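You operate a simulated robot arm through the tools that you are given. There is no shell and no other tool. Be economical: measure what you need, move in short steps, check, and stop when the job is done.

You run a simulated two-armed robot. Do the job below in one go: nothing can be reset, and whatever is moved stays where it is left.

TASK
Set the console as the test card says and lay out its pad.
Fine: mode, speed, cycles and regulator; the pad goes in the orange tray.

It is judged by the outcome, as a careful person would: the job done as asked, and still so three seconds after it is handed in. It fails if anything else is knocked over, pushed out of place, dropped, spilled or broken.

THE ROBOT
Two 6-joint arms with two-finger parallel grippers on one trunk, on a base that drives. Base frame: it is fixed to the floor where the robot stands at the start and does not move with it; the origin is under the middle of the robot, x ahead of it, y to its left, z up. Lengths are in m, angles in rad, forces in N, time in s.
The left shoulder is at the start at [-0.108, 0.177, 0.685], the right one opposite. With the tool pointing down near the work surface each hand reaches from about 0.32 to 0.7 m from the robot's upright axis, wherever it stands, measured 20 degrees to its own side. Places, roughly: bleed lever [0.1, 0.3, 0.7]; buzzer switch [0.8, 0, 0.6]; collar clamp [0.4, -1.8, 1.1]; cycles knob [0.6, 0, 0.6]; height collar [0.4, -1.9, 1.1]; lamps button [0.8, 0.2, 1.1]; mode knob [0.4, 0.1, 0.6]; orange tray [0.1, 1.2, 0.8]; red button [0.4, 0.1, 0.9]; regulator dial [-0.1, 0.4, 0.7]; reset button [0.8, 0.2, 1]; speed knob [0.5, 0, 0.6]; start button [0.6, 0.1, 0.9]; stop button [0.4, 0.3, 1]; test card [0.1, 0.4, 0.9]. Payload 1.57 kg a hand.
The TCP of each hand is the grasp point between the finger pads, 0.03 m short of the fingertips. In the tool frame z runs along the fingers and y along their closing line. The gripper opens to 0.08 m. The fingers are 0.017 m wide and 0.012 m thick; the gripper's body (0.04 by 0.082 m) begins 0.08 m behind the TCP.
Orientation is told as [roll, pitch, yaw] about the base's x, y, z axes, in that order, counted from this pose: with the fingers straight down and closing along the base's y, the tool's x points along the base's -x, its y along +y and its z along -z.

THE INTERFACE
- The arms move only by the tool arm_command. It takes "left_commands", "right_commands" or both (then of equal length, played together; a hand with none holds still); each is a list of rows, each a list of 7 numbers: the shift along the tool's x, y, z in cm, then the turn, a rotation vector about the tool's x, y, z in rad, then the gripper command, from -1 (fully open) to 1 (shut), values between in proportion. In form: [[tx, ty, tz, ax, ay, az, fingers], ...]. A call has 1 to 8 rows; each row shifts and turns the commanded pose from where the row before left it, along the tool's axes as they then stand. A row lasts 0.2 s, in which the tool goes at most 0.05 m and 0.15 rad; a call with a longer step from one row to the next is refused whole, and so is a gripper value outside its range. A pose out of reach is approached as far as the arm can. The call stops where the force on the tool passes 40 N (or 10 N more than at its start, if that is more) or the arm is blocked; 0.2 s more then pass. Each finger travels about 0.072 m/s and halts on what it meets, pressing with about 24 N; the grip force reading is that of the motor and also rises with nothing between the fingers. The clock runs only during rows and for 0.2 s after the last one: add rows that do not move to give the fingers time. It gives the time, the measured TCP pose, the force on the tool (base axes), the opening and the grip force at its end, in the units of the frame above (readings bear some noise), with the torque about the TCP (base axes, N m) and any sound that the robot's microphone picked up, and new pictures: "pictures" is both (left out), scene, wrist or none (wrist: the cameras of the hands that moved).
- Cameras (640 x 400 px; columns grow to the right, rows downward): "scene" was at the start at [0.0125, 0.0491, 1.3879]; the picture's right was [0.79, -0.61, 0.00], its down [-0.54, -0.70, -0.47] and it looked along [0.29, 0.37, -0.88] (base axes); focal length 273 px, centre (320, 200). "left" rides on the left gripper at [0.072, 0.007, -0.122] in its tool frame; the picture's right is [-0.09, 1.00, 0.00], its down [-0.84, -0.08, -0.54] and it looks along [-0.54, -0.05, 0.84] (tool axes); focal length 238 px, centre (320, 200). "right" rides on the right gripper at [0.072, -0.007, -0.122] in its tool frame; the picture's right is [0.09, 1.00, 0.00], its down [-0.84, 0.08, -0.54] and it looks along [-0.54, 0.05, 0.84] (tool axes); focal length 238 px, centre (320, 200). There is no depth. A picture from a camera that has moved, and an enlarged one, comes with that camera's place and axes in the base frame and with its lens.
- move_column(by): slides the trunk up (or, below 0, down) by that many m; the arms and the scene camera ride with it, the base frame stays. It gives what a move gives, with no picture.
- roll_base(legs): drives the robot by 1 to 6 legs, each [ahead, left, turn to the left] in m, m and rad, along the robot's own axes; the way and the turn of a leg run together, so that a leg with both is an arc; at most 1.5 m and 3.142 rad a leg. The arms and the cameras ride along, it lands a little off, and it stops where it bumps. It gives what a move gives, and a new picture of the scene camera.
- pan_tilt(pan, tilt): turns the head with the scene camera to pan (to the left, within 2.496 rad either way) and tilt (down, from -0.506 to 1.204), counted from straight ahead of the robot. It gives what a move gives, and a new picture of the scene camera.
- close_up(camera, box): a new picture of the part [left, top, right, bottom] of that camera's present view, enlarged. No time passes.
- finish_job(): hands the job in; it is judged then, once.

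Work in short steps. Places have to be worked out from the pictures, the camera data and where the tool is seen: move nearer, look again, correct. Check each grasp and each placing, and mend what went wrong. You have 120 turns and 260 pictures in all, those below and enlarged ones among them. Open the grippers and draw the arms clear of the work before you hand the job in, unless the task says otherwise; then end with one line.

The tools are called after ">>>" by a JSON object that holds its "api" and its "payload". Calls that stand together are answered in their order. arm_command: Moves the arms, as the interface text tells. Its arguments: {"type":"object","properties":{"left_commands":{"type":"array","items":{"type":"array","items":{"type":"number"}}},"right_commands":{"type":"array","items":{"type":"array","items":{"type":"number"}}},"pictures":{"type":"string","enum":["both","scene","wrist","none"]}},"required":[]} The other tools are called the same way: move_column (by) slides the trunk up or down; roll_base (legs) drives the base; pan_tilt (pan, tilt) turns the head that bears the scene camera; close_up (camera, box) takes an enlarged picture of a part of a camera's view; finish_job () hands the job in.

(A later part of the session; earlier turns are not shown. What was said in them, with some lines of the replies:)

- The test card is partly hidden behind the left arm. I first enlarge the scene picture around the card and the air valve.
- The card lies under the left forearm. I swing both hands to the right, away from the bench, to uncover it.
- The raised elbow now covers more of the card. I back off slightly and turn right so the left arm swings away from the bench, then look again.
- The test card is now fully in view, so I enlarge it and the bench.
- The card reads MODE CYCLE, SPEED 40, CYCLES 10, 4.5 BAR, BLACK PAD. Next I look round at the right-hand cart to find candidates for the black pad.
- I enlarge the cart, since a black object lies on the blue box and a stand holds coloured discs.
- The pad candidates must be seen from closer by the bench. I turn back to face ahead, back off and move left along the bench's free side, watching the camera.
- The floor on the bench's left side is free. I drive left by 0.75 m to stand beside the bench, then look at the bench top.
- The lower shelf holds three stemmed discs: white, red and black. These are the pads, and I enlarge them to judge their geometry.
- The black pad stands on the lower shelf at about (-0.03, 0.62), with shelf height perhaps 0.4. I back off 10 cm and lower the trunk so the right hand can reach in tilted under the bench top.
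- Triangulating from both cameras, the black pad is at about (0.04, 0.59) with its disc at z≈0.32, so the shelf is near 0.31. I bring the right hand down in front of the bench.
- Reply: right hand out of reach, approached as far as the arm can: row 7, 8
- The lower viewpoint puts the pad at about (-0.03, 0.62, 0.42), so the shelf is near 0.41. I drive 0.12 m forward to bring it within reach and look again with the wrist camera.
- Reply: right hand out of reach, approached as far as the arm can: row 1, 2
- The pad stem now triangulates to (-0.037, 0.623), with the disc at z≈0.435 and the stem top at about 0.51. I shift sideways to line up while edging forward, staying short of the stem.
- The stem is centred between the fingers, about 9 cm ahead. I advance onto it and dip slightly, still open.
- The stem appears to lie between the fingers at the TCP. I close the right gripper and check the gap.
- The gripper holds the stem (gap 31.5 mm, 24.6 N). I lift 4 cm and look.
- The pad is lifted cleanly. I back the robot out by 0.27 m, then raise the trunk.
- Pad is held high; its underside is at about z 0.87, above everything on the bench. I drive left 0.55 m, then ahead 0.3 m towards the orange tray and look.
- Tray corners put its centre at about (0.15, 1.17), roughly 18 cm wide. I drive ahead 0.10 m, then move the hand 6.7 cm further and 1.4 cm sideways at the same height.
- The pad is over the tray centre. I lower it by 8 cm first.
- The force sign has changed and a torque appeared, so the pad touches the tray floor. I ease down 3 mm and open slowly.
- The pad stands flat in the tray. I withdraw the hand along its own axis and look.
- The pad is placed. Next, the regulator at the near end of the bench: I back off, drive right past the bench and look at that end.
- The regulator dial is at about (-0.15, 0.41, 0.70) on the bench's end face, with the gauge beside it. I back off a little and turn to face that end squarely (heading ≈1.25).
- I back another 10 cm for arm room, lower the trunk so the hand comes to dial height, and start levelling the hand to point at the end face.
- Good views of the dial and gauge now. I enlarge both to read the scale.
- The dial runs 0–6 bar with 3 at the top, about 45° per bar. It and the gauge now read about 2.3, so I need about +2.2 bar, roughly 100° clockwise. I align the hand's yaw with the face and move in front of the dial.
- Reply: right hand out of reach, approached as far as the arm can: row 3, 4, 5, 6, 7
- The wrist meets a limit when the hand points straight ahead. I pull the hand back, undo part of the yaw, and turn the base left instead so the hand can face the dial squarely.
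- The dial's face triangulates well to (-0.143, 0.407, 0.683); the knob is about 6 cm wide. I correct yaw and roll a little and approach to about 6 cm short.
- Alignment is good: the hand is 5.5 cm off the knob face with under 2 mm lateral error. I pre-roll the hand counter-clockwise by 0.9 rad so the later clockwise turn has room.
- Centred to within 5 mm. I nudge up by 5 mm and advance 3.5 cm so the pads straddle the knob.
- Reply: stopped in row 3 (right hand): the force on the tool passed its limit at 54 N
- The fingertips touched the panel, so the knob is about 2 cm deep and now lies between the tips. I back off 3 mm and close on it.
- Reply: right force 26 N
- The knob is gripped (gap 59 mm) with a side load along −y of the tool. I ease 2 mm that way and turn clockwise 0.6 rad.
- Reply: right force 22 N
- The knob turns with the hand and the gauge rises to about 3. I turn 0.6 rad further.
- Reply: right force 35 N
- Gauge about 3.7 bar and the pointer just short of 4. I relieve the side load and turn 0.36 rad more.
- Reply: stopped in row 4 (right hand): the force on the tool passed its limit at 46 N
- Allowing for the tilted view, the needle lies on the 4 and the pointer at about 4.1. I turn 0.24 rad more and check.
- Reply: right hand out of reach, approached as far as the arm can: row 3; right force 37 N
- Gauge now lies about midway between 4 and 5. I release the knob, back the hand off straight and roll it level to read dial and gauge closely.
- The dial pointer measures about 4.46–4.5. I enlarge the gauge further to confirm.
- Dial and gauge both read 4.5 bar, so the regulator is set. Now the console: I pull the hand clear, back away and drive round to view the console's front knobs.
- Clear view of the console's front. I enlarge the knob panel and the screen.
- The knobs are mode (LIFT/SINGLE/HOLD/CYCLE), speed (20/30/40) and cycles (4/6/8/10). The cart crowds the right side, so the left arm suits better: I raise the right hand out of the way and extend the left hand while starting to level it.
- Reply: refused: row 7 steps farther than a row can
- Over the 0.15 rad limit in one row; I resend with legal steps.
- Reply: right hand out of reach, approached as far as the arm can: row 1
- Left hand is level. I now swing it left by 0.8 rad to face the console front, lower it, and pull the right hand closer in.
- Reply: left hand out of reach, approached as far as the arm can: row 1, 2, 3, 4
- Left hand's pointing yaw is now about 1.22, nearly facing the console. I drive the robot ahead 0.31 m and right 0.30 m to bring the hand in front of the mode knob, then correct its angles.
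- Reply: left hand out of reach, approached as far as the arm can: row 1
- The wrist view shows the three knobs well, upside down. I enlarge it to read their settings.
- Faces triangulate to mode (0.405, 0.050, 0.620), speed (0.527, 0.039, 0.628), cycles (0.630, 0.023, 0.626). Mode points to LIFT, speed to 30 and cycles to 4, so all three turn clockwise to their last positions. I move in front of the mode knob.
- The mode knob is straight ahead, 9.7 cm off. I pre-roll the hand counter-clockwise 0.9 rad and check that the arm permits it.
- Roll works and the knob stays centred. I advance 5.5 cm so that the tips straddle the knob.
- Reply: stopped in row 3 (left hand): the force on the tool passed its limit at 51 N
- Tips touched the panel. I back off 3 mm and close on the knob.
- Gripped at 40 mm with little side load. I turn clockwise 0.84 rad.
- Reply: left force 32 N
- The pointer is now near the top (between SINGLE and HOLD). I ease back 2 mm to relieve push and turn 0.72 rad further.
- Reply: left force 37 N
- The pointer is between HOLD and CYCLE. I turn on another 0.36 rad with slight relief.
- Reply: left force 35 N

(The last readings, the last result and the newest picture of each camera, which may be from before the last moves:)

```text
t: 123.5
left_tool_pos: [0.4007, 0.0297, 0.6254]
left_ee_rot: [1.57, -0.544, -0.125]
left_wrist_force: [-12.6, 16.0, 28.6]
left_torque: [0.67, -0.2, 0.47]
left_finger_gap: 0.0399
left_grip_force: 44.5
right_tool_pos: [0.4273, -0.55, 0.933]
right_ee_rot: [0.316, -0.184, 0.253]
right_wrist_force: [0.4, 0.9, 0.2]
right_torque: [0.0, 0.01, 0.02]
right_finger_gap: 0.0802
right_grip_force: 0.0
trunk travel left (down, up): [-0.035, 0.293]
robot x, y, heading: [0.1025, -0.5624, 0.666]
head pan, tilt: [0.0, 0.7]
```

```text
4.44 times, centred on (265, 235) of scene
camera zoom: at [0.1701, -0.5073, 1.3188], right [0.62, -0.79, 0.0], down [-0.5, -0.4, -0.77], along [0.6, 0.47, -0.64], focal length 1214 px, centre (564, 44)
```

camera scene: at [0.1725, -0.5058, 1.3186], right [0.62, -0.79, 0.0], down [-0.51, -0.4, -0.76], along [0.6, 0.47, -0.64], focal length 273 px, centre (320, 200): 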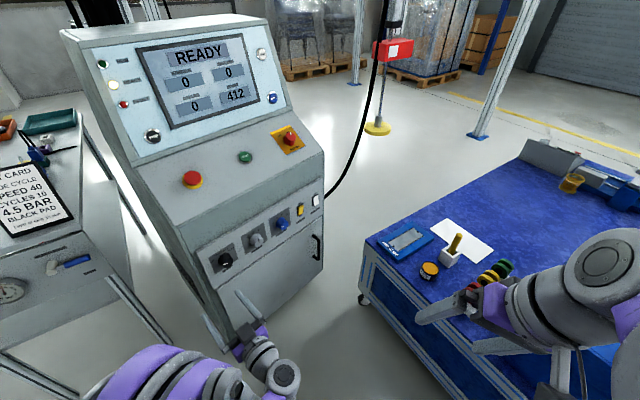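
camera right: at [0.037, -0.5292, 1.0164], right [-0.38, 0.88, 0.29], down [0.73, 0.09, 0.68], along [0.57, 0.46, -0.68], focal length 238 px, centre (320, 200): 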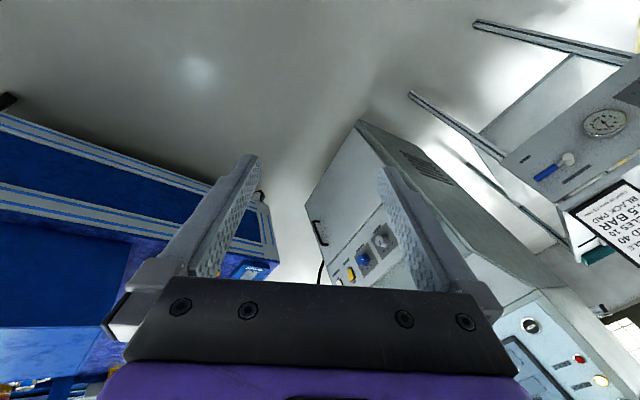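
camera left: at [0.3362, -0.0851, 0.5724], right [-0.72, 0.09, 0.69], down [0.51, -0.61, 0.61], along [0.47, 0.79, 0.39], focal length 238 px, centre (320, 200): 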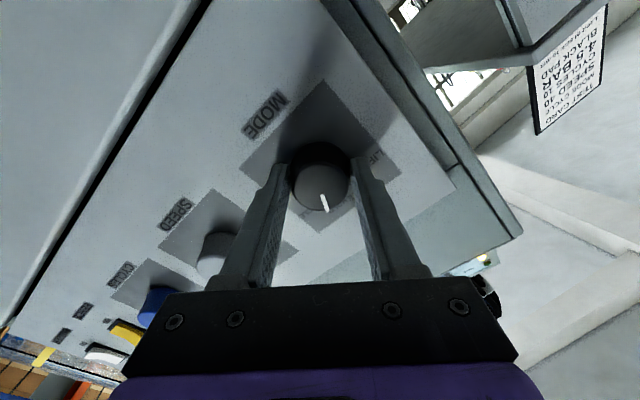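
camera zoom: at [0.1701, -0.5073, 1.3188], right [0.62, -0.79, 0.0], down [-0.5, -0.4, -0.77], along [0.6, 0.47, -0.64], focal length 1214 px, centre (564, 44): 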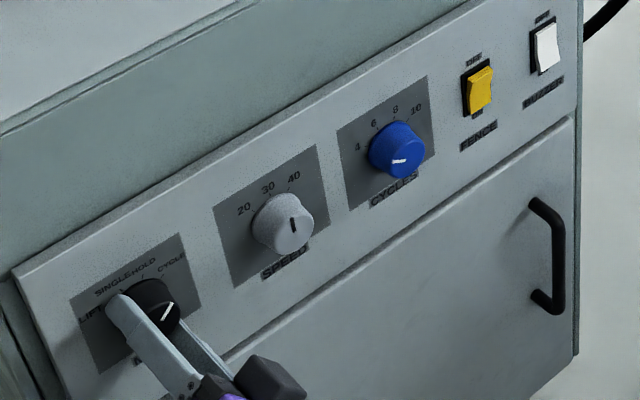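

The pointer looks to be on CYCLE. I release, back off and roll the hand level to check.

>>> {"api": "arm_command", "payload": {"left_commands": [[0, 0, 0, 0, 0, 0, -1], [0, 0, 0, 0, 0, 0, -1], [0, 0, -3, 0, 0, 0, -1], [0, 0, -4, 0, 0, -0.15, -1], [0, 0, 0, 0, 0, -0.15, -1], [0, 0, 0, 0, 0, -0.15, -1], [0, 0, 0, 0, 0, -0.15, -1], [0, 0, 0, 0, 0, -0.15, -1]], "pictures": "wrist"}}

>>> {"api": "close_up", "payload": {"camera": "left", "box": [60, 40, 400, 240]}}

>>> {"api": "close_up", "payload": {"camera": "scene", "box": [200, 215, 280, 280]}}

```text
t: 125.3
left_tool_pos: [0.3938, -0.0397, 0.6253]
left_ee_rot: [1.56, -1.296, -0.115]
left_wrist_force: [-0.4, -0.3, -1.1]
left_torque: [-0.01, 0.03, 0.01]
left_finger_gap: 0.08
left_grip_force: 0.1
right_tool_pos: [0.4289, -0.549, 0.9326]
right_ee_rot: [0.315, -0.179, 0.253]
right_wrist_force: [-0.2, 0.5, -0.4]
right_torque: [0.0, 0.01, 0.01]
right_finger_gap: 0.08
right_grip_force: 0.0
trunk travel left (down, up): [-0.035, 0.293]
robot x, y, heading: [0.1028, -0.5621, 0.663]
head pan, tilt: [0.0, 0.7]
camera left: at [0.3524, -0.1568, 0.5579], right [-0.93, 0.12, 0.36], down [0.23, -0.57, 0.79], along [0.3, 0.81, 0.5], focal length 238 px, centre (320, 200)
```

left: 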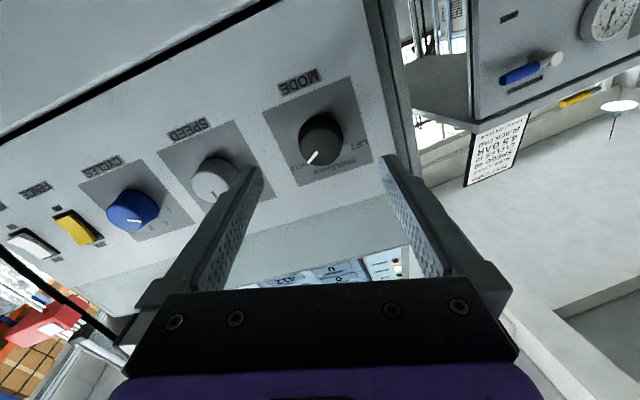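

```text
1.88 times, centred on (230, 140) of left
camera zoom: at [0.3524, -0.1568, 0.5579], right [-0.93, 0.12, 0.36], down [0.23, -0.57, 0.79], along [0.3, 0.81, 0.5], focal length 449 px, centre (489, 313)
```

zoom: 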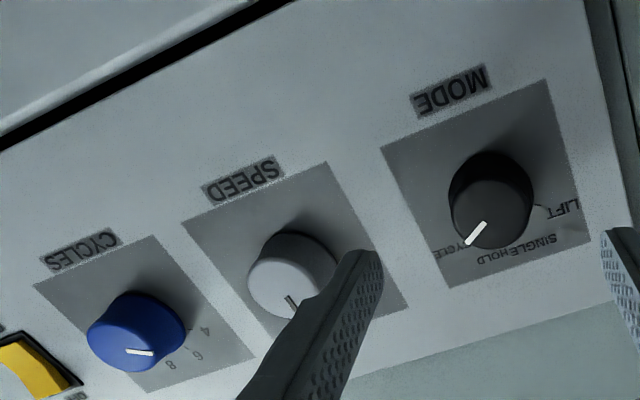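

```text
6.15 times, centred on (240, 248) of scene
camera zoom: at [0.1725, -0.506, 1.3186], right [0.62, -0.79, 0.0], down [-0.51, -0.4, -0.76], along [0.6, 0.47, -0.64], focal length 1681 px, centre (812, -92)
```

zoom: 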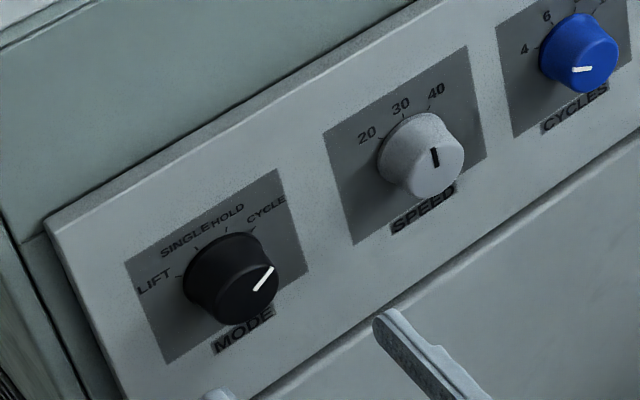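

MODE is on CYCLE. Next the speed knob: I unroll, shift right 12.3 cm at this stand-off, and pre-roll −0.36 rad.

>>> {"api": "arm_command", "payload": {"left_commands": [[0, 0, -1, 0, 0, -0.135, -1], [0, 0, 0, 0, 0, -0.135, -1], [0, -4.1, 0, 0, 0, 0, -1], [0, -4.1, 0, 0, 0, 0, -1], [0, -4.1, 0, 0, 0, 0, -1], [0, 0, 1, 0, 0, -0.12, -1], [0, 0, 0, 0, 0, -0.12, -1], [0, 0, 0, 0, 0, -0.12, -1]], "pictures": "wrist"}}

```text
t: 127.2
left_tool_pos: [0.5153, -0.0556, 0.6255]
left_ee_rot: [-1.562, -1.214, 3.005]
left_wrist_force: [-1.0, -0.3, -0.8]
left_torque: [0.0, 0.01, 0.01]
left_finger_gap: 0.08
left_grip_force: 0.0
right_tool_pos: [0.4278, -0.5498, 0.9309]
right_ee_rot: [0.314, -0.181, 0.252]
right_wrist_force: [-0.2, 0.8, 0.6]
right_torque: [-0.02, -0.01, -0.01]
right_finger_gap: 0.08
right_grip_force: 0.0
trunk travel left (down, up): [-0.035, 0.293]
robot x, y, heading: [0.1022, -0.5566, 0.664]
head pan, tilt: [0.0, 0.7]
camera left: at [0.5172, -0.1796, 0.5559], right [-0.96, 0.12, -0.26], down [-0.29, -0.51, 0.81], along [-0.03, 0.85, 0.52], focal length 238 px, centre (320, 200)
```

left: 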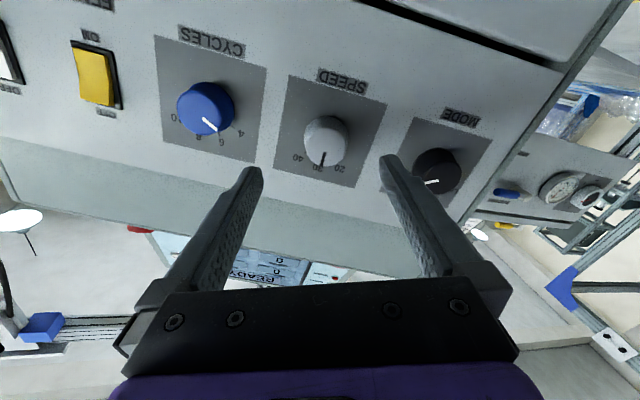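

The speed knob is centred. From the mode contact, the panel would be touched after about 7.4 cm, so I advance 7.0 cm with a 4 mm upward nudge.

>>> {"api": "arm_command", "payload": {"left_commands": [[-0.4, 0, 2, 0, 0, 0, -1], [0, 0, 2, 0, 0, 0, -1], [0, 0, 2, 0, 0, 0, -1], [0, 0, 1, 0, 0, 0, -1]], "pictures": "wrist"}}

```text
t: 128.2
left_tool_pos: [0.5242, 0.016, 0.6281]
left_ee_rot: [-1.561, -1.215, 3.004]
left_wrist_force: [-0.5, -0.4, 0.0]
left_torque: [-0.02, -0.02, -0.05]
left_finger_gap: 0.0802
left_grip_force: 0.0
right_tool_pos: [0.4284, -0.5496, 0.9316]
right_ee_rot: [0.314, -0.18, 0.251]
right_wrist_force: [-0.1, 1.0, -0.8]
right_torque: [0.03, -0.03, -0.02]
right_finger_gap: 0.0798
right_grip_force: 0.1
trunk travel left (down, up): [-0.035, 0.293]
robot x, y, heading: [0.1005, -0.5565, 0.672]
head pan, tilt: [0.0, 0.7]
camera left: at [0.5255, -0.1074, 0.5585], right [-0.96, 0.12, -0.26], down [-0.28, -0.51, 0.81], along [-0.03, 0.85, 0.52], focal length 238 px, centre (320, 200)
```

left: 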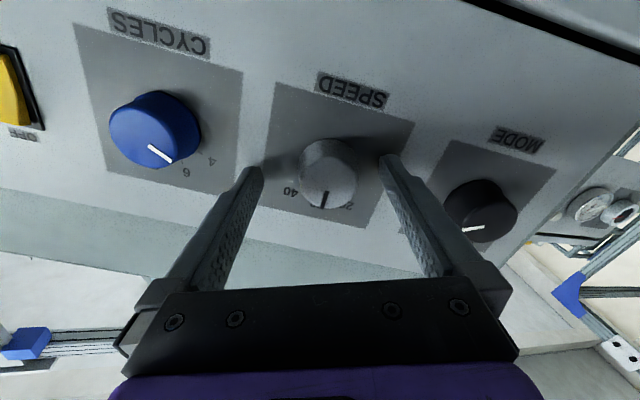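

The tips straddle the speed knob without contact. I close and turn clockwise 0.36 rad.

>>> {"api": "arm_command", "payload": {"left_commands": [[0, 0, 0, 0, 0, 0, 1], [0, 0, 0, 0, 0, 0, 1], [0, 0, 0, 0, 0, 0, 1], [0, 0, 0, 0, 0, 0, 1], [0, 0, 0, 0, 0, 0.12, 1], [0, 0, 0, 0, 0, 0.12, 1], [0, 0, 0, 0, 0, 0.12, 1]], "pictures": "none"}}

>>> {"api": "close_up", "payload": {"camera": "left", "box": [220, 70, 420, 250]}}

>>> {"api": "close_up", "payload": {"camera": "scene", "box": [220, 200, 320, 275]}}

```text
t: 129.1
left_tool_pos: [0.5172, 0.017, 0.6276]
left_ee_rot: [-1.558, -1.214, 3.014]
left_wrist_force: [-3.5, -0.1, 1.0]
left_torque: [-0.33, 0.02, 0.13]
left_finger_gap: 0.0404
left_grip_force: 45.3
right_tool_pos: [0.4288, -0.55, 0.9329]
right_ee_rot: [0.315, -0.18, 0.253]
right_wrist_force: [0.2, 0.0, -0.3]
right_torque: [-0.02, -0.02, 0.02]
right_finger_gap: 0.0803
right_grip_force: 0.0
trunk travel left (down, up): [-0.035, 0.293]
robot x, y, heading: [0.1037, -0.5596, 0.667]
head pan, tilt: [0.0, 0.7]
stopped in row 4 (left hand): the force on the tool passed its limit at 42 N (the readings are from after the stop); the commanded pose is now the measured one
```

```text
2.22 times, centred on (320, 160) of left
camera zoom: at [0.5217, -0.1059, 0.558], right [-0.96, 0.11, -0.26], down [-0.28, -0.51, 0.81], along [-0.04, 0.85, 0.52], focal length 530 px, centre (320, 289)
```

zoom: 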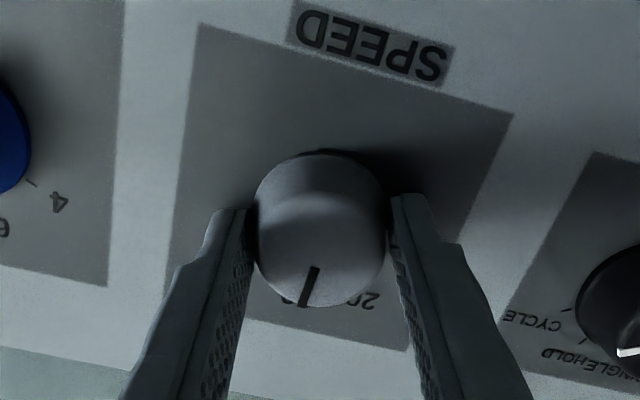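

```text
5.33 times, centred on (270, 238) of scene
camera zoom: at [0.1717, -0.5064, 1.3187], right [0.62, -0.78, 0.0], down [-0.51, -0.4, -0.77], along [0.6, 0.47, -0.64], focal length 1457 px, centre (587, 0)
```

zoom: 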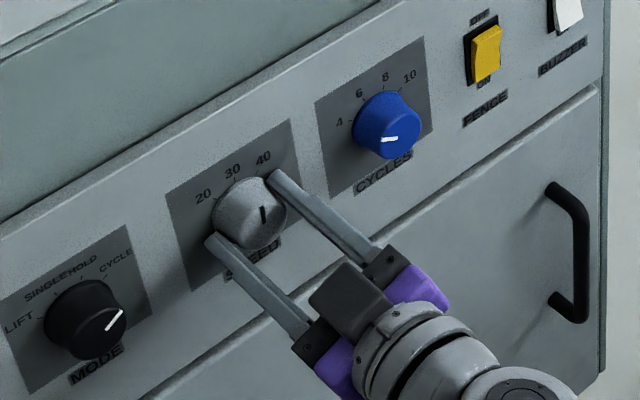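

The knob is gripped and the hand has centred itself on it. I turn clockwise 0.36 rad now.

>>> {"api": "arm_command", "payload": {"left_commands": [[0, 0, 0, 0, 0, 0.12, 1], [0, 0, 0, 0, 0, 0.12, 1], [0, 0, 0, 0, 0, 0.12, 1], [0, 0, 0, 0, 0, 0, 1]], "pictures": "none"}}

>>> {"api": "close_up", "payload": {"camera": "left", "box": [220, 70, 420, 250]}}

>>> {"api": "close_up", "payload": {"camera": "scene", "box": [220, 200, 320, 275]}}

```text
t: 130.1
left_tool_pos: [0.5184, 0.0179, 0.6273]
left_ee_rot: [1.061, -1.564, 0.394]
left_wrist_force: [-6.9, 4.4, 7.6]
left_torque: [0.02, 0.04, 0.23]
left_finger_gap: 0.0406
left_grip_force: 44.6
right_tool_pos: [0.4277, -0.5489, 0.9338]
right_ee_rot: [0.312, -0.181, 0.252]
right_wrist_force: [0.4, -0.9, 0.5]
right_torque: [0.0, -0.02, 0.01]
right_finger_gap: 0.08
right_grip_force: 0.1
trunk travel left (down, up): [-0.035, 0.293]
robot x, y, heading: [0.0997, -0.5622, 0.672]
head pan, tilt: [0.0, 0.7]
```

```text
2.22 times, centred on (320, 160) of left
camera zoom: at [0.496, -0.1029, 0.5556], right [-0.99, 0.12, 0.1], down [0.02, -0.55, 0.84], along [0.15, 0.83, 0.54], focal length 530 px, centre (320, 289)
```

zoom: 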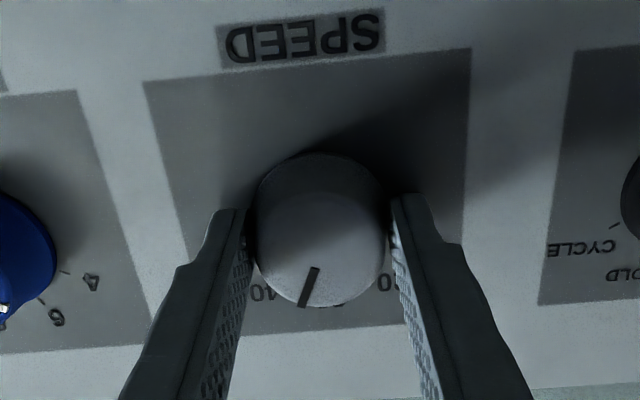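

```text
5.33 times, centred on (270, 238) of scene
camera zoom: at [0.1709, -0.5063, 1.3186], right [0.62, -0.78, 0.0], down [-0.51, -0.4, -0.77], along [0.6, 0.47, -0.64], focal length 1457 px, centre (587, 0)
```

zoom: 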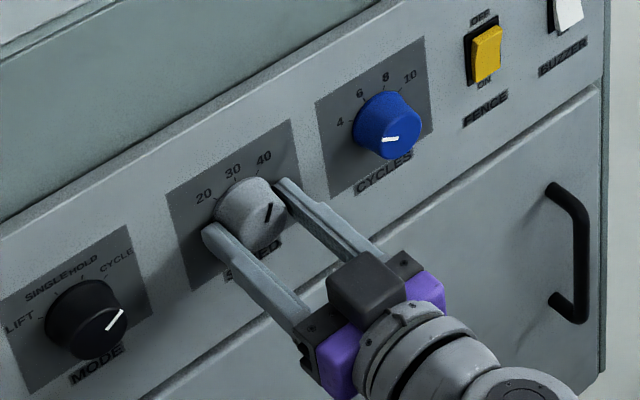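

The pointer has passed 30 by about 20°; 40 is about 40° off centre. I turn 0.34 rad more.

>>> {"api": "arm_command", "payload": {"left_commands": [[0, 0.1, 0, 0, 0, 0.12, 1], [0, 0, 0, 0, 0, 0.12, 1], [0, 0, 0, 0, 0, 0.1, 1], [0, 0, 0, 0, 0, 0, 1]], "pictures": "none"}}

>>> {"api": "close_up", "payload": {"camera": "left", "box": [220, 70, 420, 250]}}

>>> {"api": "close_up", "payload": {"camera": "scene", "box": [220, 200, 320, 275]}}

```text
t: 131.1
left_tool_pos: [0.5177, 0.0171, 0.627]
left_ee_rot: [1.552, -1.226, -0.104]
left_wrist_force: [-0.4, 6.8, -0.3]
left_torque: [0.0, -0.57, -0.08]
left_finger_gap: 0.0406
left_grip_force: 44.8
right_tool_pos: [0.4277, -0.55, 0.9326]
right_ee_rot: [0.312, -0.18, 0.253]
right_wrist_force: [-1.2, -0.3, 0.2]
right_torque: [0.02, -0.05, -0.03]
right_finger_gap: 0.0799
right_grip_force: 0.0
trunk travel left (down, up): [-0.035, 0.293]
robot x, y, heading: [0.097, -0.5595, 0.668]
head pan, tilt: [0.0, 0.7]
```

```text
2.22 times, centred on (320, 160) of left
camera zoom: at [0.4719, -0.1006, 0.5619], right [-0.9, 0.11, 0.42], down [0.29, -0.58, 0.76], along [0.33, 0.81, 0.49], focal length 530 px, centre (320, 289)
```

zoom: 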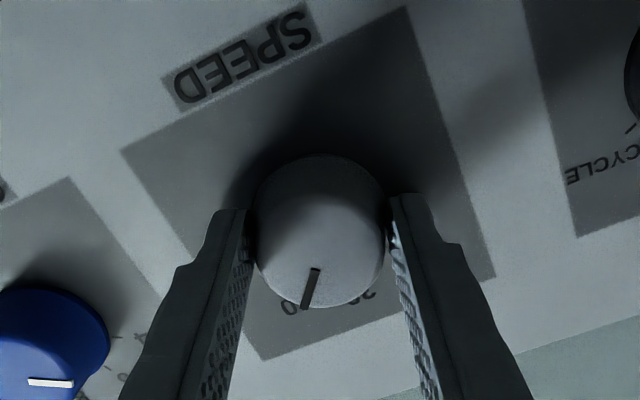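

```text
5.33 times, centred on (270, 238) of scene
camera zoom: at [0.1717, -0.5056, 1.3185], right [0.62, -0.79, 0.0], down [-0.51, -0.4, -0.76], along [0.6, 0.47, -0.64], focal length 1457 px, centre (587, 0)
```

zoom: 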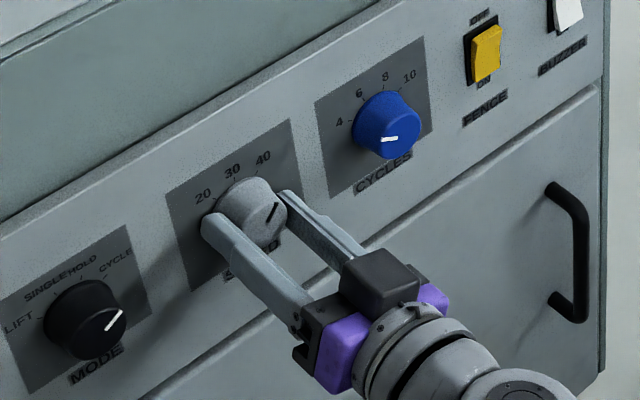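

The pointer is about 44° right of centre, on 40. I release, back off and check.

>>> {"api": "arm_command", "payload": {"left_commands": [[0, 0, 0, 0, 0, 0, -1], [0, 0, 0, 0, 0, 0, -1], [0, 0, -3, 0, 0, 0, -1], [0, 0, -4, 0, 0, -0.15, -1], [0, 0, -1, 0, 0, -0.15, -1], [0, 0, 0, 0, 0, 0, -1]], "pictures": "wrist"}}

>>> {"api": "close_up", "payload": {"camera": "scene", "box": [200, 195, 300, 280]}}

>>> {"api": "close_up", "payload": {"camera": "left", "box": [80, 40, 480, 240]}}

```text
t: 132.5
left_tool_pos: [0.5072, -0.0605, 0.6283]
left_ee_rot: [1.466, -1.526, -0.013]
left_wrist_force: [0.7, 0.6, 0.0]
left_torque: [-0.02, 0.05, 0.01]
left_finger_gap: 0.0799
left_grip_force: 0.1
right_tool_pos: [0.4295, -0.549, 0.9327]
right_ee_rot: [0.314, -0.179, 0.253]
right_wrist_force: [-0.2, -0.3, -0.5]
right_torque: [-0.04, 0.0, -0.01]
right_finger_gap: 0.08
right_grip_force: 0.1
trunk travel left (down, up): [-0.035, 0.293]
robot x, y, heading: [0.0995, -0.5626, 0.668]
head pan, tilt: [0.0, 0.7]
camera left: at [0.4825, -0.181, 0.5565], right [-0.98, 0.12, 0.14], down [0.05, -0.55, 0.84], along [0.17, 0.83, 0.53], focal length 238 px, centre (320, 200)
```

left: 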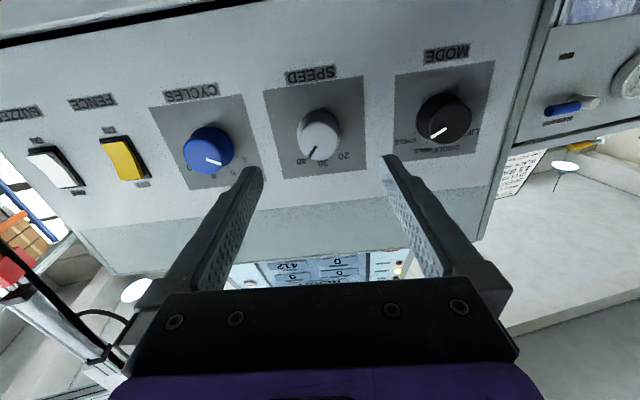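

```text
4.71 times, centred on (250, 238) of scene
camera zoom: at [0.1719, -0.5061, 1.3185], right [0.62, -0.79, 0.0], down [-0.51, -0.4, -0.76], along [0.6, 0.47, -0.64], focal length 1285 px, centre (649, 24)
```

zoom: 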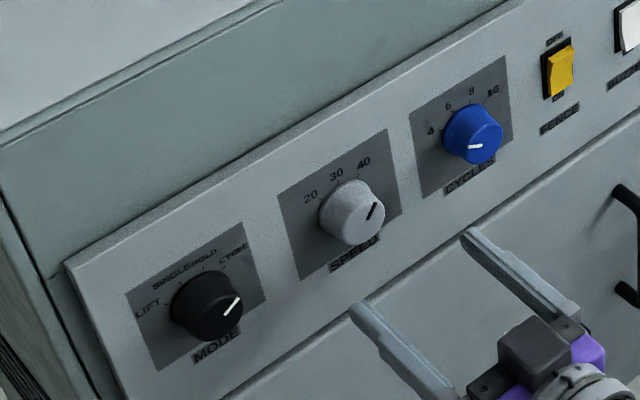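

```text
1.60 times, centred on (280, 140) of left
camera zoom: at [0.4825, -0.181, 0.5565], right [-0.98, 0.12, 0.14], down [0.05, -0.55, 0.84], along [0.17, 0.83, 0.53], focal length 381 px, centre (384, 296)
```

zoom: 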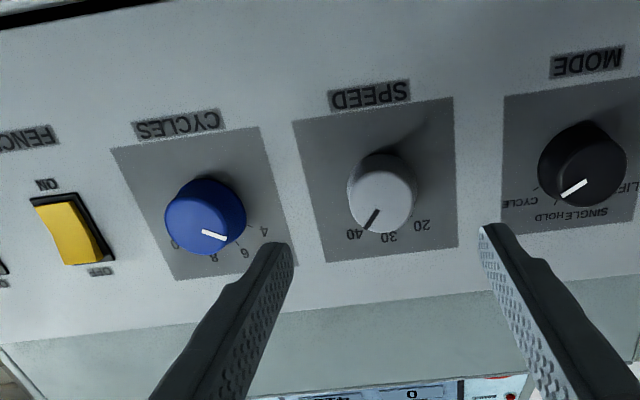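

Speed is on 40. I enlarge the mode knob and the speed knob once more to judge exact alignment with the ticks.

>>> {"api": "close_up", "payload": {"camera": "left", "box": [270, 60, 510, 190]}}

>>> {"api": "close_up", "payload": {"camera": "left", "box": [390, 65, 500, 165]}}

```text
2.67 times, centred on (390, 125) of left
camera zoom: at [0.4825, -0.181, 0.5565], right [-0.98, 0.12, 0.14], down [0.05, -0.55, 0.84], along [0.17, 0.83, 0.53], focal length 636 px, centre (133, 400)
```

zoom: 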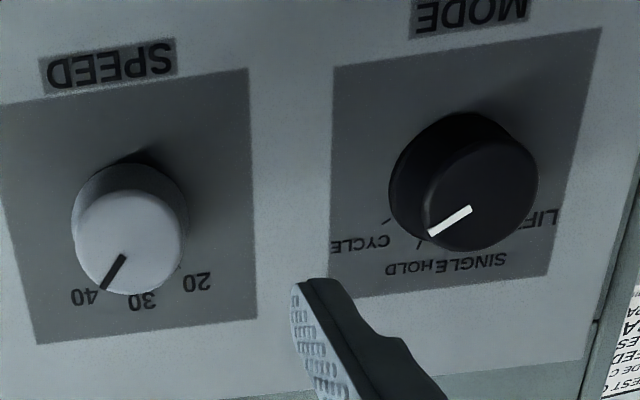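

```text
4.00 times, centred on (445, 115) of left
camera zoom: at [0.4825, -0.181, 0.5565], right [-0.98, 0.12, 0.14], down [0.05, -0.55, 0.84], along [0.17, 0.83, 0.53], focal length 953 px, centre (-180, 540)
```

zoom: 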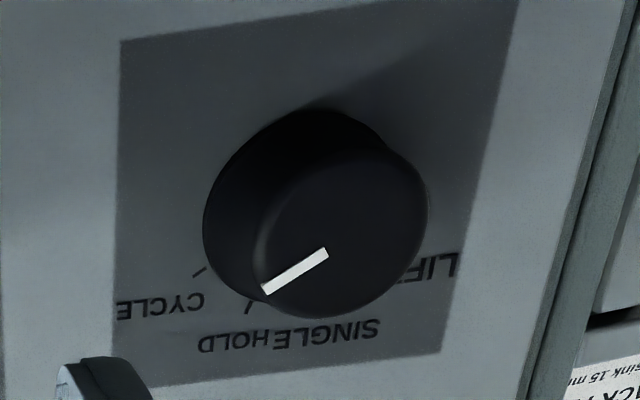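

MODE lies on the CYCLE tick and SPEED on 40. Now the cycles knob: shift right 11 cm and pre-roll −0.6 rad.

>>> {"api": "arm_command", "payload": {"left_commands": [[0, -3.7, 0, 0, 0, 0, -1], [0, -3.7, 0, 0, 0, 0, -1], [0, -3.7, 0, 0, 0, 0, -1], [0, 0, 0, 0, 0, -0.15, -1], [0, 0, 0, 0, 0, -0.15, -1], [0, 0, 0, 0, 0, -0.15, -1], [0, 0, 0, 0, 0, -0.15, -1], [0, 0, 0, 0, 0, 0, -1]], "pictures": "wrist"}}

>>> {"api": "close_up", "payload": {"camera": "left", "box": [200, 60, 440, 220]}}

```text
t: 134.3
left_tool_pos: [0.618, -0.0748, 0.6224]
left_ee_rot: [-1.56, -1.014, 3.017]
left_wrist_force: [0.2, -0.2, 1.1]
left_torque: [-0.01, 0.01, 0.02]
left_finger_gap: 0.0798
left_grip_force: 0.0
right_tool_pos: [0.4296, -0.5496, 0.9321]
right_ee_rot: [0.313, -0.181, 0.255]
right_wrist_force: [0.7, 0.2, 0.5]
right_torque: [0.0, -0.03, 0.01]
right_finger_gap: 0.0801
right_grip_force: 0.1
trunk travel left (down, up): [-0.035, 0.293]
robot x, y, heading: [0.1064, -0.5596, 0.668]
head pan, tilt: [0.0, 0.7]
camera left: at [0.6352, -0.2001, 0.5585], right [-0.89, 0.1, -0.45], down [-0.44, -0.49, 0.75], along [-0.14, 0.87, 0.48], focal length 238 px, centre (320, 200)
```

left: 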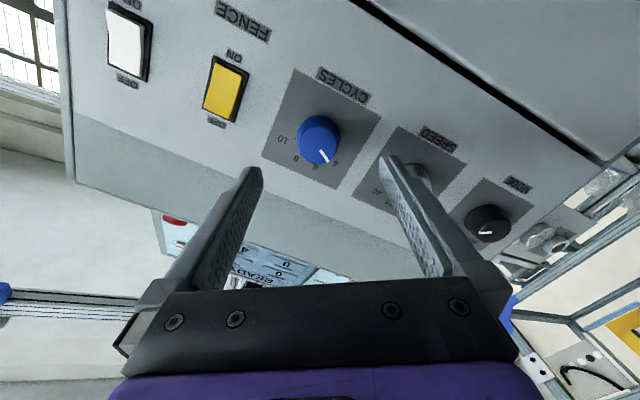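

```text
2.50 times, centred on (320, 140) of left
camera zoom: at [0.6352, -0.2001, 0.5585], right [-0.89, 0.1, -0.45], down [-0.44, -0.49, 0.75], along [-0.14, 0.87, 0.48], focal length 596 px, centre (320, 350)
```

zoom: 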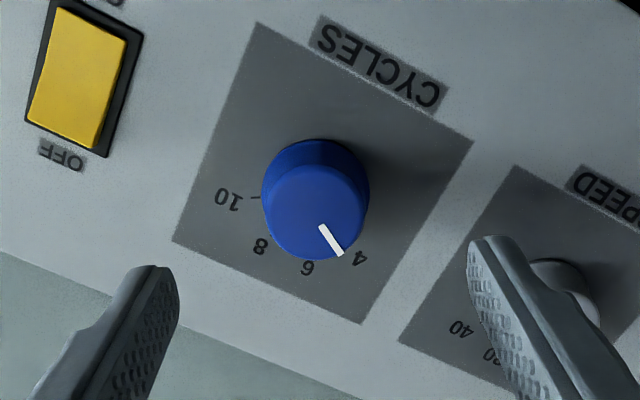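

The cycles pointer is at 4; the 10 mark is about 120° clockwise of it. I pre-roll a further −0.45 rad, nudge up 5 mm and advance 7.7 cm.

>>> {"api": "arm_command", "payload": {"left_commands": [[-0.43, -0.25, 0, 0, 0, -0.15, -1], [0, 0, 0, 0, 0, -0.15, -1], [0, 0, 0, 0, 0, -0.15, -1], [0, 0, 2, 0, 0, 0, -1], [0, 0, 2, 0, 0, 0, -1], [0, 0, 2, 0, 0, 0, -1], [0, 0, 1.7, 0, 0, 0, -1], [0, 0, 0, 0, 0, 0, -1]], "pictures": "wrist"}}

```text
t: 136.1
left_tool_pos: [0.6278, 0.0002, 0.6264]
left_ee_rot: [-1.566, -0.568, 3.021]
left_wrist_force: [0.5, 0.5, -0.5]
left_torque: [-0.02, 0.05, 0.05]
left_finger_gap: 0.08
left_grip_force: 0.0
right_tool_pos: [0.4302, -0.5501, 0.9321]
right_ee_rot: [0.314, -0.18, 0.253]
right_wrist_force: [0.7, 0.3, 0.1]
right_torque: [0.0, -0.03, 0.02]
right_finger_gap: 0.0804
right_grip_force: 0.0
trunk travel left (down, up): [-0.035, 0.293]
robot x, y, heading: [0.1039, -0.5575, 0.666]
head pan, tilt: [0.0, 0.7]
camera left: at [0.6688, -0.1279, 0.5827], right [-0.61, 0.07, -0.79], down [-0.72, -0.46, 0.52], along [-0.33, 0.89, 0.33], focal length 238 px, centre (320, 200)
```

left: 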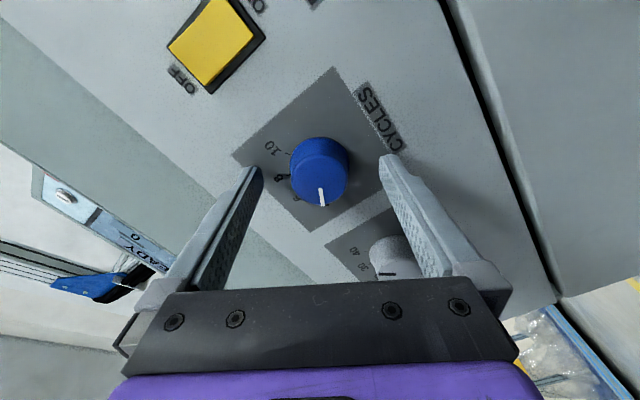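

Centred with no contact. I close on the knob.

>>> {"api": "arm_command", "payload": {"left_commands": [[0, 0, 0, 0, 0, 0, 1], [0, 0, 0, 0, 0, 0, 1], [0, 0, 0, 0, 0, 0, 1], [0, 0, 0, 0, 0, 0, 1]], "pictures": "none"}}

>>> {"api": "arm_command", "payload": {"left_commands": [[0, 0, 0, 0, 0, 0.12, 1], [0, 0, 0, 0, 0, 0.12, 1], [0, 0, 0, 0, 0, 0.12, 1], [0, 0, 0, 0, 0, 0.12, 1], [0, 0, 0, 0, 0, 0.12, 1], [0, 0, 0, 0, 0, 0.12, 1], [0, 0, 0, 0, 0, 0.12, 1], [0, 0, 0, 0, 0, 0.12, 1]], "pictures": "wrist"}}

```text
t: 137.1
left_tool_pos: [0.6268, 0.0003, 0.6258]
left_ee_rot: [-1.567, -0.567, 3.02]
left_wrist_force: [5.7, 5.1, 5.0]
left_torque: [0.17, 0.01, -0.19]
left_finger_gap: 0.0396
left_grip_force: 44.9
right_tool_pos: [0.4269, -0.5498, 0.9326]
right_ee_rot: [0.314, -0.18, 0.254]
right_wrist_force: [0.9, 0.2, 0.2]
right_torque: [0.0, 0.0, -0.05]
right_finger_gap: 0.0799
right_grip_force: 0.1
trunk travel left (down, up): [-0.035, 0.293]
robot x, y, heading: [0.1056, -0.5606, 0.666]
head pan, tilt: [0.0, 0.7]
```

```text
t: 139.0
left_tool_pos: [0.6266, 0.0006, 0.627]
left_ee_rot: [-1.462, -1.525, 2.916]
left_wrist_force: [-3.7, -3.7, 2.7]
left_torque: [-0.19, 0.0, 0.12]
left_finger_gap: 0.0396
left_grip_force: 44.4
right_tool_pos: [0.4273, -0.5494, 0.9321]
right_ee_rot: [0.315, -0.182, 0.256]
right_wrist_force: [0.3, 0.7, 1.1]
right_torque: [-0.02, 0.01, 0.04]
right_finger_gap: 0.0799
right_grip_force: 0.1
trunk travel left (down, up): [-0.035, 0.293]
robot x, y, heading: [0.1039, -0.5588, 0.67]
head pan, tilt: [0.0, 0.7]
stopped in row 8 (left hand): the force on the tool passed its limit at 41 N (the readings are from after the stop); the commanded pose is now the measured one
camera left: at [0.6084, -0.1209, 0.5547], right [-0.99, 0.12, 0.05], down [-0.02, -0.54, 0.84], along [0.12, 0.83, 0.54], focal length 238 px, centre (320, 200)
```

left: 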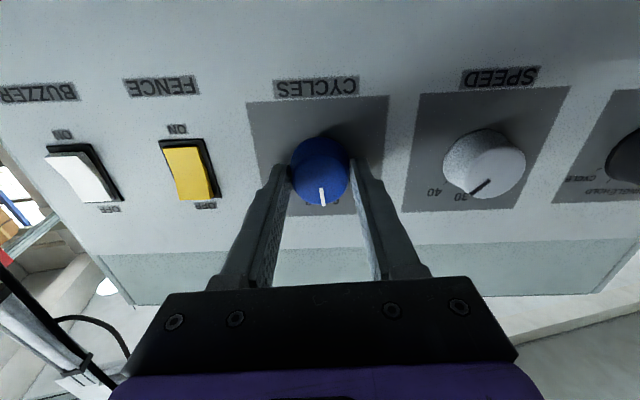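

Turned 0.96 rad so far. I continue clockwise 0.84 rad.

>>> {"api": "arm_command", "payload": {"left_commands": [[0, 0, 0, 0, 0, 0.12, 1], [0, 0, 0, 0, 0, 0.12, 1], [0, 0, 0, 0, 0, 0.12, 1], [0, 0, 0, 0, 0, 0.12, 1], [0, 0, 0, 0, 0, 0.12, 1], [0, 0, 0, 0, 0, 0.12, 1], [0, 0, 0, 0, 0, 0.12, 1]], "pictures": "none"}}

>>> {"api": "close_up", "payload": {"camera": "left", "box": [220, 70, 420, 250]}}

```text
t: 140.7
left_tool_pos: [0.6266, 0.0004, 0.6261]
left_ee_rot: [1.568, -0.774, -0.111]
left_wrist_force: [-7.2, -6.8, 5.4]
left_torque: [0.64, -0.06, 0.52]
left_finger_gap: 0.0396
left_grip_force: 44.8
right_tool_pos: [0.428, -0.5506, 0.9324]
right_ee_rot: [0.317, -0.182, 0.254]
right_wrist_force: [0.0, -1.1, 0.5]
right_torque: [-0.02, 0.0, 0.04]
right_finger_gap: 0.0797
right_grip_force: 0.1
trunk travel left (down, up): [-0.035, 0.293]
robot x, y, heading: [0.1003, -0.5616, 0.667]
head pan, tilt: [0.0, 0.7]
stopped in row 7 (left hand): the force on the tool passed its limit at 41 N (the readings are from after the stop); the commanded pose is now the measured one
```

```text
2.22 times, centred on (320, 160) of left
camera zoom: at [0.556, -0.1147, 0.5814], right [-0.62, 0.07, 0.78], down [0.59, -0.61, 0.53], along [0.51, 0.79, 0.34], focal length 530 px, centre (320, 289)
```

zoom: 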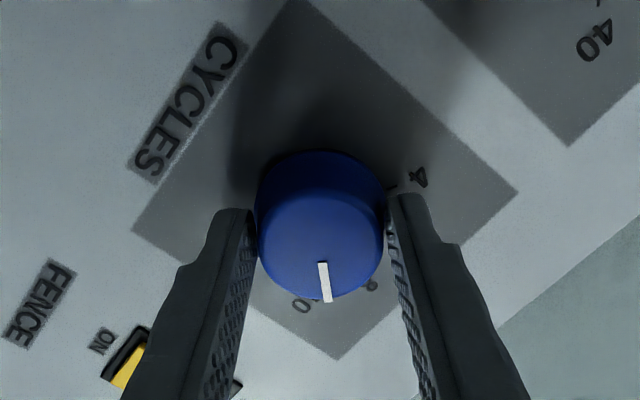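

103° turned; the pointer is just short of 10. I turn 0.3 rad more.

>>> {"api": "arm_command", "payload": {"left_commands": [[0, 0, 0, 0, 0, 0.1, 1], [0, 0, 0, 0, 0, 0.1, 1], [0, 0, 0, 0, 0, 0.1, 1], [0, 0, 0, 0, 0, 0, 1]], "pictures": "none"}}

>>> {"api": "close_up", "payload": {"camera": "left", "box": [220, 70, 420, 250]}}

```text
t: 141.7
left_tool_pos: [0.6256, 0.0013, 0.6271]
left_ee_rot: [1.568, -0.474, -0.111]
left_wrist_force: [-8.9, -7.3, 17.1]
left_torque: [0.46, -0.24, 0.66]
left_finger_gap: 0.0397
left_grip_force: 44.5
right_tool_pos: [0.4262, -0.5518, 0.9329]
right_ee_rot: [0.316, -0.181, 0.254]
right_wrist_force: [0.6, 0.5, -0.8]
right_torque: [-0.01, -0.02, 0.0]
right_finger_gap: 0.0799
right_grip_force: 0.1
trunk travel left (down, up): [-0.035, 0.293]
robot x, y, heading: [0.1033, -0.5578, 0.669]
head pan, tilt: [0.0, 0.7]
```

```text
2.22 times, centred on (320, 160) of left
camera zoom: at [0.5448, -0.1134, 0.6002], right [-0.37, 0.04, 0.93], down [0.71, -0.63, 0.31], along [0.59, 0.78, 0.2], focal length 530 px, centre (320, 289)
```

zoom: 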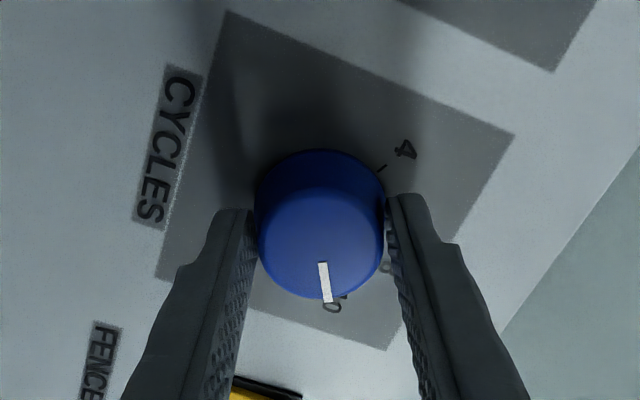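

The pointer is on 10 (120° turned). I release, back off, level the hand and check all three knobs.

>>> {"api": "arm_command", "payload": {"left_commands": [[0, 0, 0, 0, 0, 0, -1], [0, 0, 0, 0, 0, 0, -1], [0, 0, -3, 0, 0, 0, -1], [0, 0, -4, 0, 0, -0.15, -1], [0, 0, -2, 0, 0, -0.15, -1], [0, 0, 0, 0, 0, -0.15, -1], [0, 0, 0, 0, 0, -0.15, -1], [0, 0, 0, 0, 0, -0.15, -1]], "pictures": "wrist"}}

>>> {"api": "close_up", "payload": {"camera": "left", "box": [230, 60, 510, 240]}}

>>> {"api": "close_up", "payload": {"camera": "scene", "box": [200, 190, 330, 280]}}

```text
t: 143.5
left_tool_pos: [0.6154, -0.0886, 0.6247]
left_ee_rot: [1.553, -1.225, -0.098]
left_wrist_force: [-0.7, -0.3, 0.1]
left_torque: [-0.05, 0.02, 0.01]
left_finger_gap: 0.0801
left_grip_force: 0.0
right_tool_pos: [0.4291, -0.5488, 0.9318]
right_ee_rot: [0.315, -0.18, 0.253]
right_wrist_force: [0.3, 0.2, 0.6]
right_torque: [-0.01, 0.0, 0.03]
right_finger_gap: 0.0801
right_grip_force: 0.0
trunk travel left (down, up): [-0.035, 0.293]
robot x, y, heading: [0.1022, -0.5597, 0.668]
head pan, tilt: [0.0, 0.7]
camera left: at [0.5713, -0.2058, 0.5604], right [-0.9, 0.1, 0.42], down [0.29, -0.57, 0.76], along [0.32, 0.81, 0.49], focal length 238 px, centre (320, 200)
```

left: 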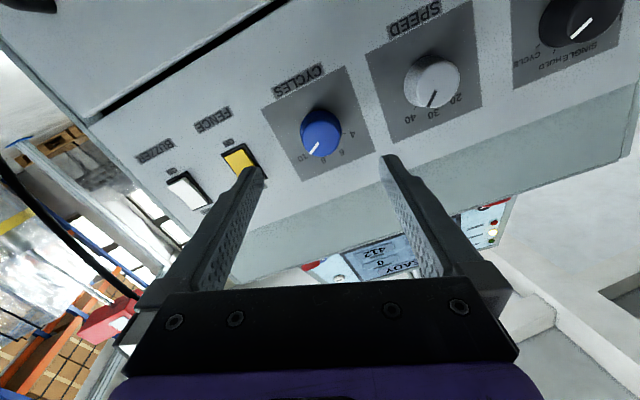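

```text
2.22 times, centred on (370, 150) of left
camera zoom: at [0.5713, -0.2058, 0.5604], right [-0.9, 0.1, 0.42], down [0.29, -0.57, 0.76], along [0.32, 0.81, 0.49], focal length 530 px, centre (209, 311)
```

zoom: 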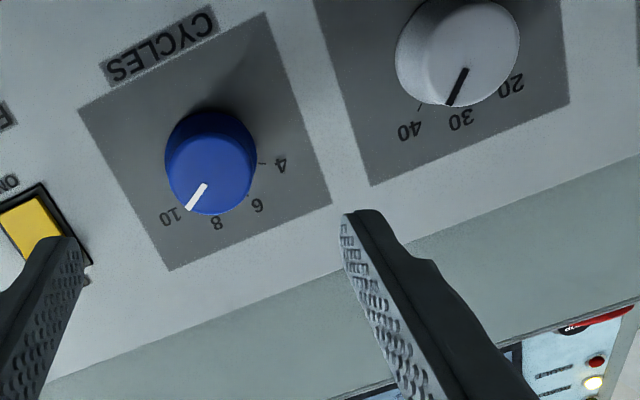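

```text
4.44 times, centred on (265, 235) of scene
camera zoom: at [0.1715, -0.5064, 1.3185], right [0.62, -0.78, 0.0], down [-0.51, -0.4, -0.76], along [0.6, 0.47, -0.64], focal length 1214 px, centre (564, 44)
```

zoom: 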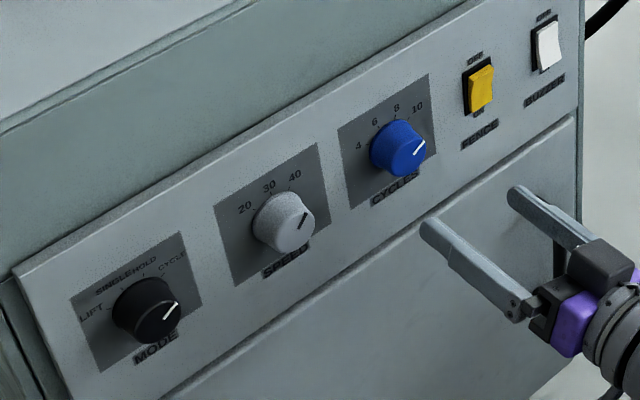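

All three knobs read CYCLE, 40 and 10. I back the robot away from the console to draw the arms clear, then inspect everything once more.

>>> {"api": "roll_base", "payload": {"legs": [[-0.4, 0, 0]]}}

>>> {"api": "close_up", "payload": {"camera": "scene", "box": [210, 0, 410, 220]}}

>>> {"api": "close_up", "payload": {"camera": "scene", "box": [60, 70, 240, 260]}}

```text
t: 146.0
left_tool_pos: [0.3062, -0.3363, 0.6253]
left_ee_rot: [1.555, -1.225, -0.107]
left_wrist_force: [0.2, 0.0, -0.5]
left_torque: [-0.02, 0.03, 0.01]
left_finger_gap: 0.0799
left_grip_force: 0.2
right_tool_pos: [0.1147, -0.7965, 0.9312]
right_ee_rot: [0.314, -0.18, 0.247]
right_wrist_force: [-0.1, 0.0, -0.2]
right_torque: [0.04, 0.0, -0.02]
right_finger_gap: 0.0804
right_grip_force: 0.1
trunk travel left (down, up): [-0.035, 0.293]
robot x, y, heading: [-0.211, -0.8034, 0.658]
head pan, tilt: [0.0, 0.7]
camera scene: at [-0.1417, -0.7526, 1.3186], right [0.61, -0.79, 0.0], down [-0.51, -0.4, -0.77], along [0.6, 0.47, -0.64], focal length 273 px, centre (320, 200)
```

scene: 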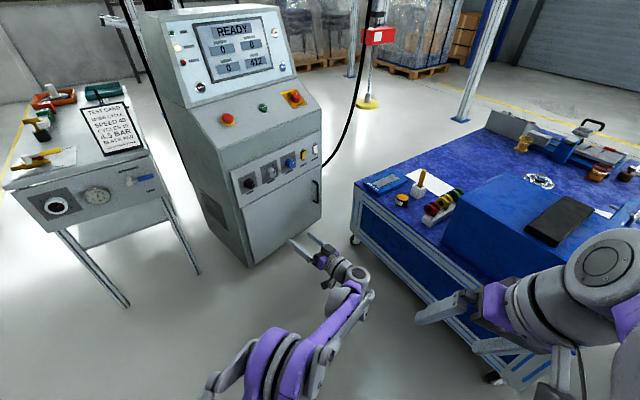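

```text
1.82 times, centred on (310, 110) of scene
camera zoom: at [-0.1417, -0.7526, 1.3186], right [0.61, -0.79, 0.0], down [-0.51, -0.4, -0.77], along [0.6, 0.47, -0.64], focal length 497 px, centre (338, 364)
```

zoom: 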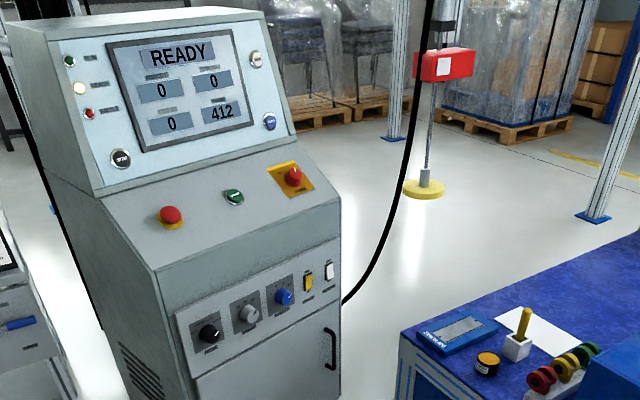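

```text
2.11 times, centred on (150, 165) of scene
camera zoom: at [-0.1417, -0.7526, 1.3186], right [0.61, -0.79, 0.0], down [-0.51, -0.4, -0.77], along [0.6, 0.47, -0.64], focal length 575 px, centre (678, 274)
```

zoom: 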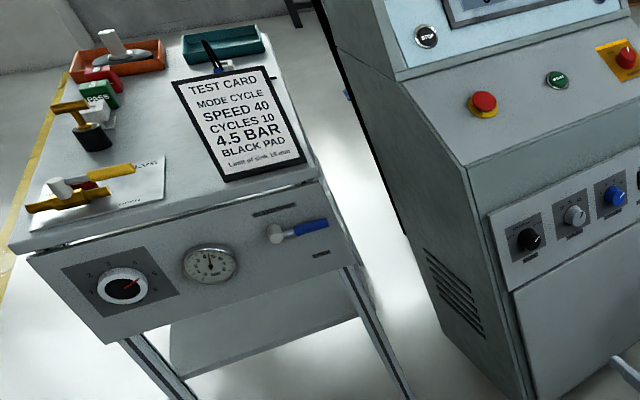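

Everything looks in order; I check the pad in the tray and the gauge more closely.

>>> {"api": "close_up", "payload": {"camera": "scene", "box": [20, 75, 80, 130]}}

>>> {"api": "close_up", "payload": {"camera": "scene", "box": [30, 180, 130, 225]}}

```text
7.27 times, centred on (50, 102) of scene
camera zoom: at [-0.1417, -0.7526, 1.3186], right [0.61, -0.79, 0.0], down [-0.51, -0.4, -0.77], along [0.6, 0.47, -0.64], focal length 1986 px, centre (2284, 909)
```

zoom: 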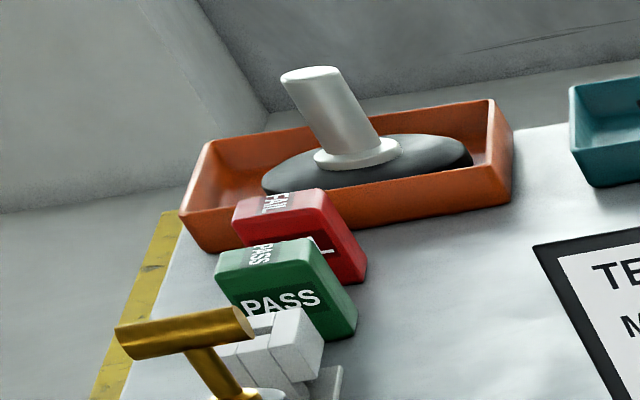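

```text
6.40 times, centred on (80, 202) of scene
camera zoom: at [-0.1417, -0.7526, 1.3186], right [0.61, -0.79, 0.0], down [-0.51, -0.4, -0.77], along [0.6, 0.47, -0.64], focal length 1748 px, centre (1856, 184)
```

zoom: 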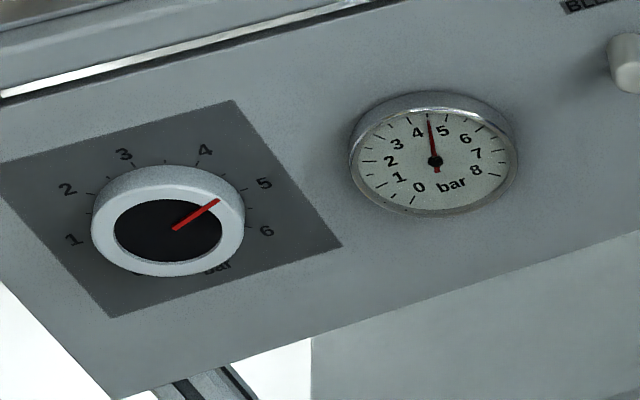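

The pad is flat in the orange tray and the regulator reads 4.5 bar. The grippers are open and both arms are clear, so I hand in.

>>> {"api": "finish_job", "payload": {}}

```text
The job is handed in.
```

The console is set to the card — mode CYCLE, speed 40, cycles 10, regulator at 4.5 bar — and the black pad lies flat in the orange tray.
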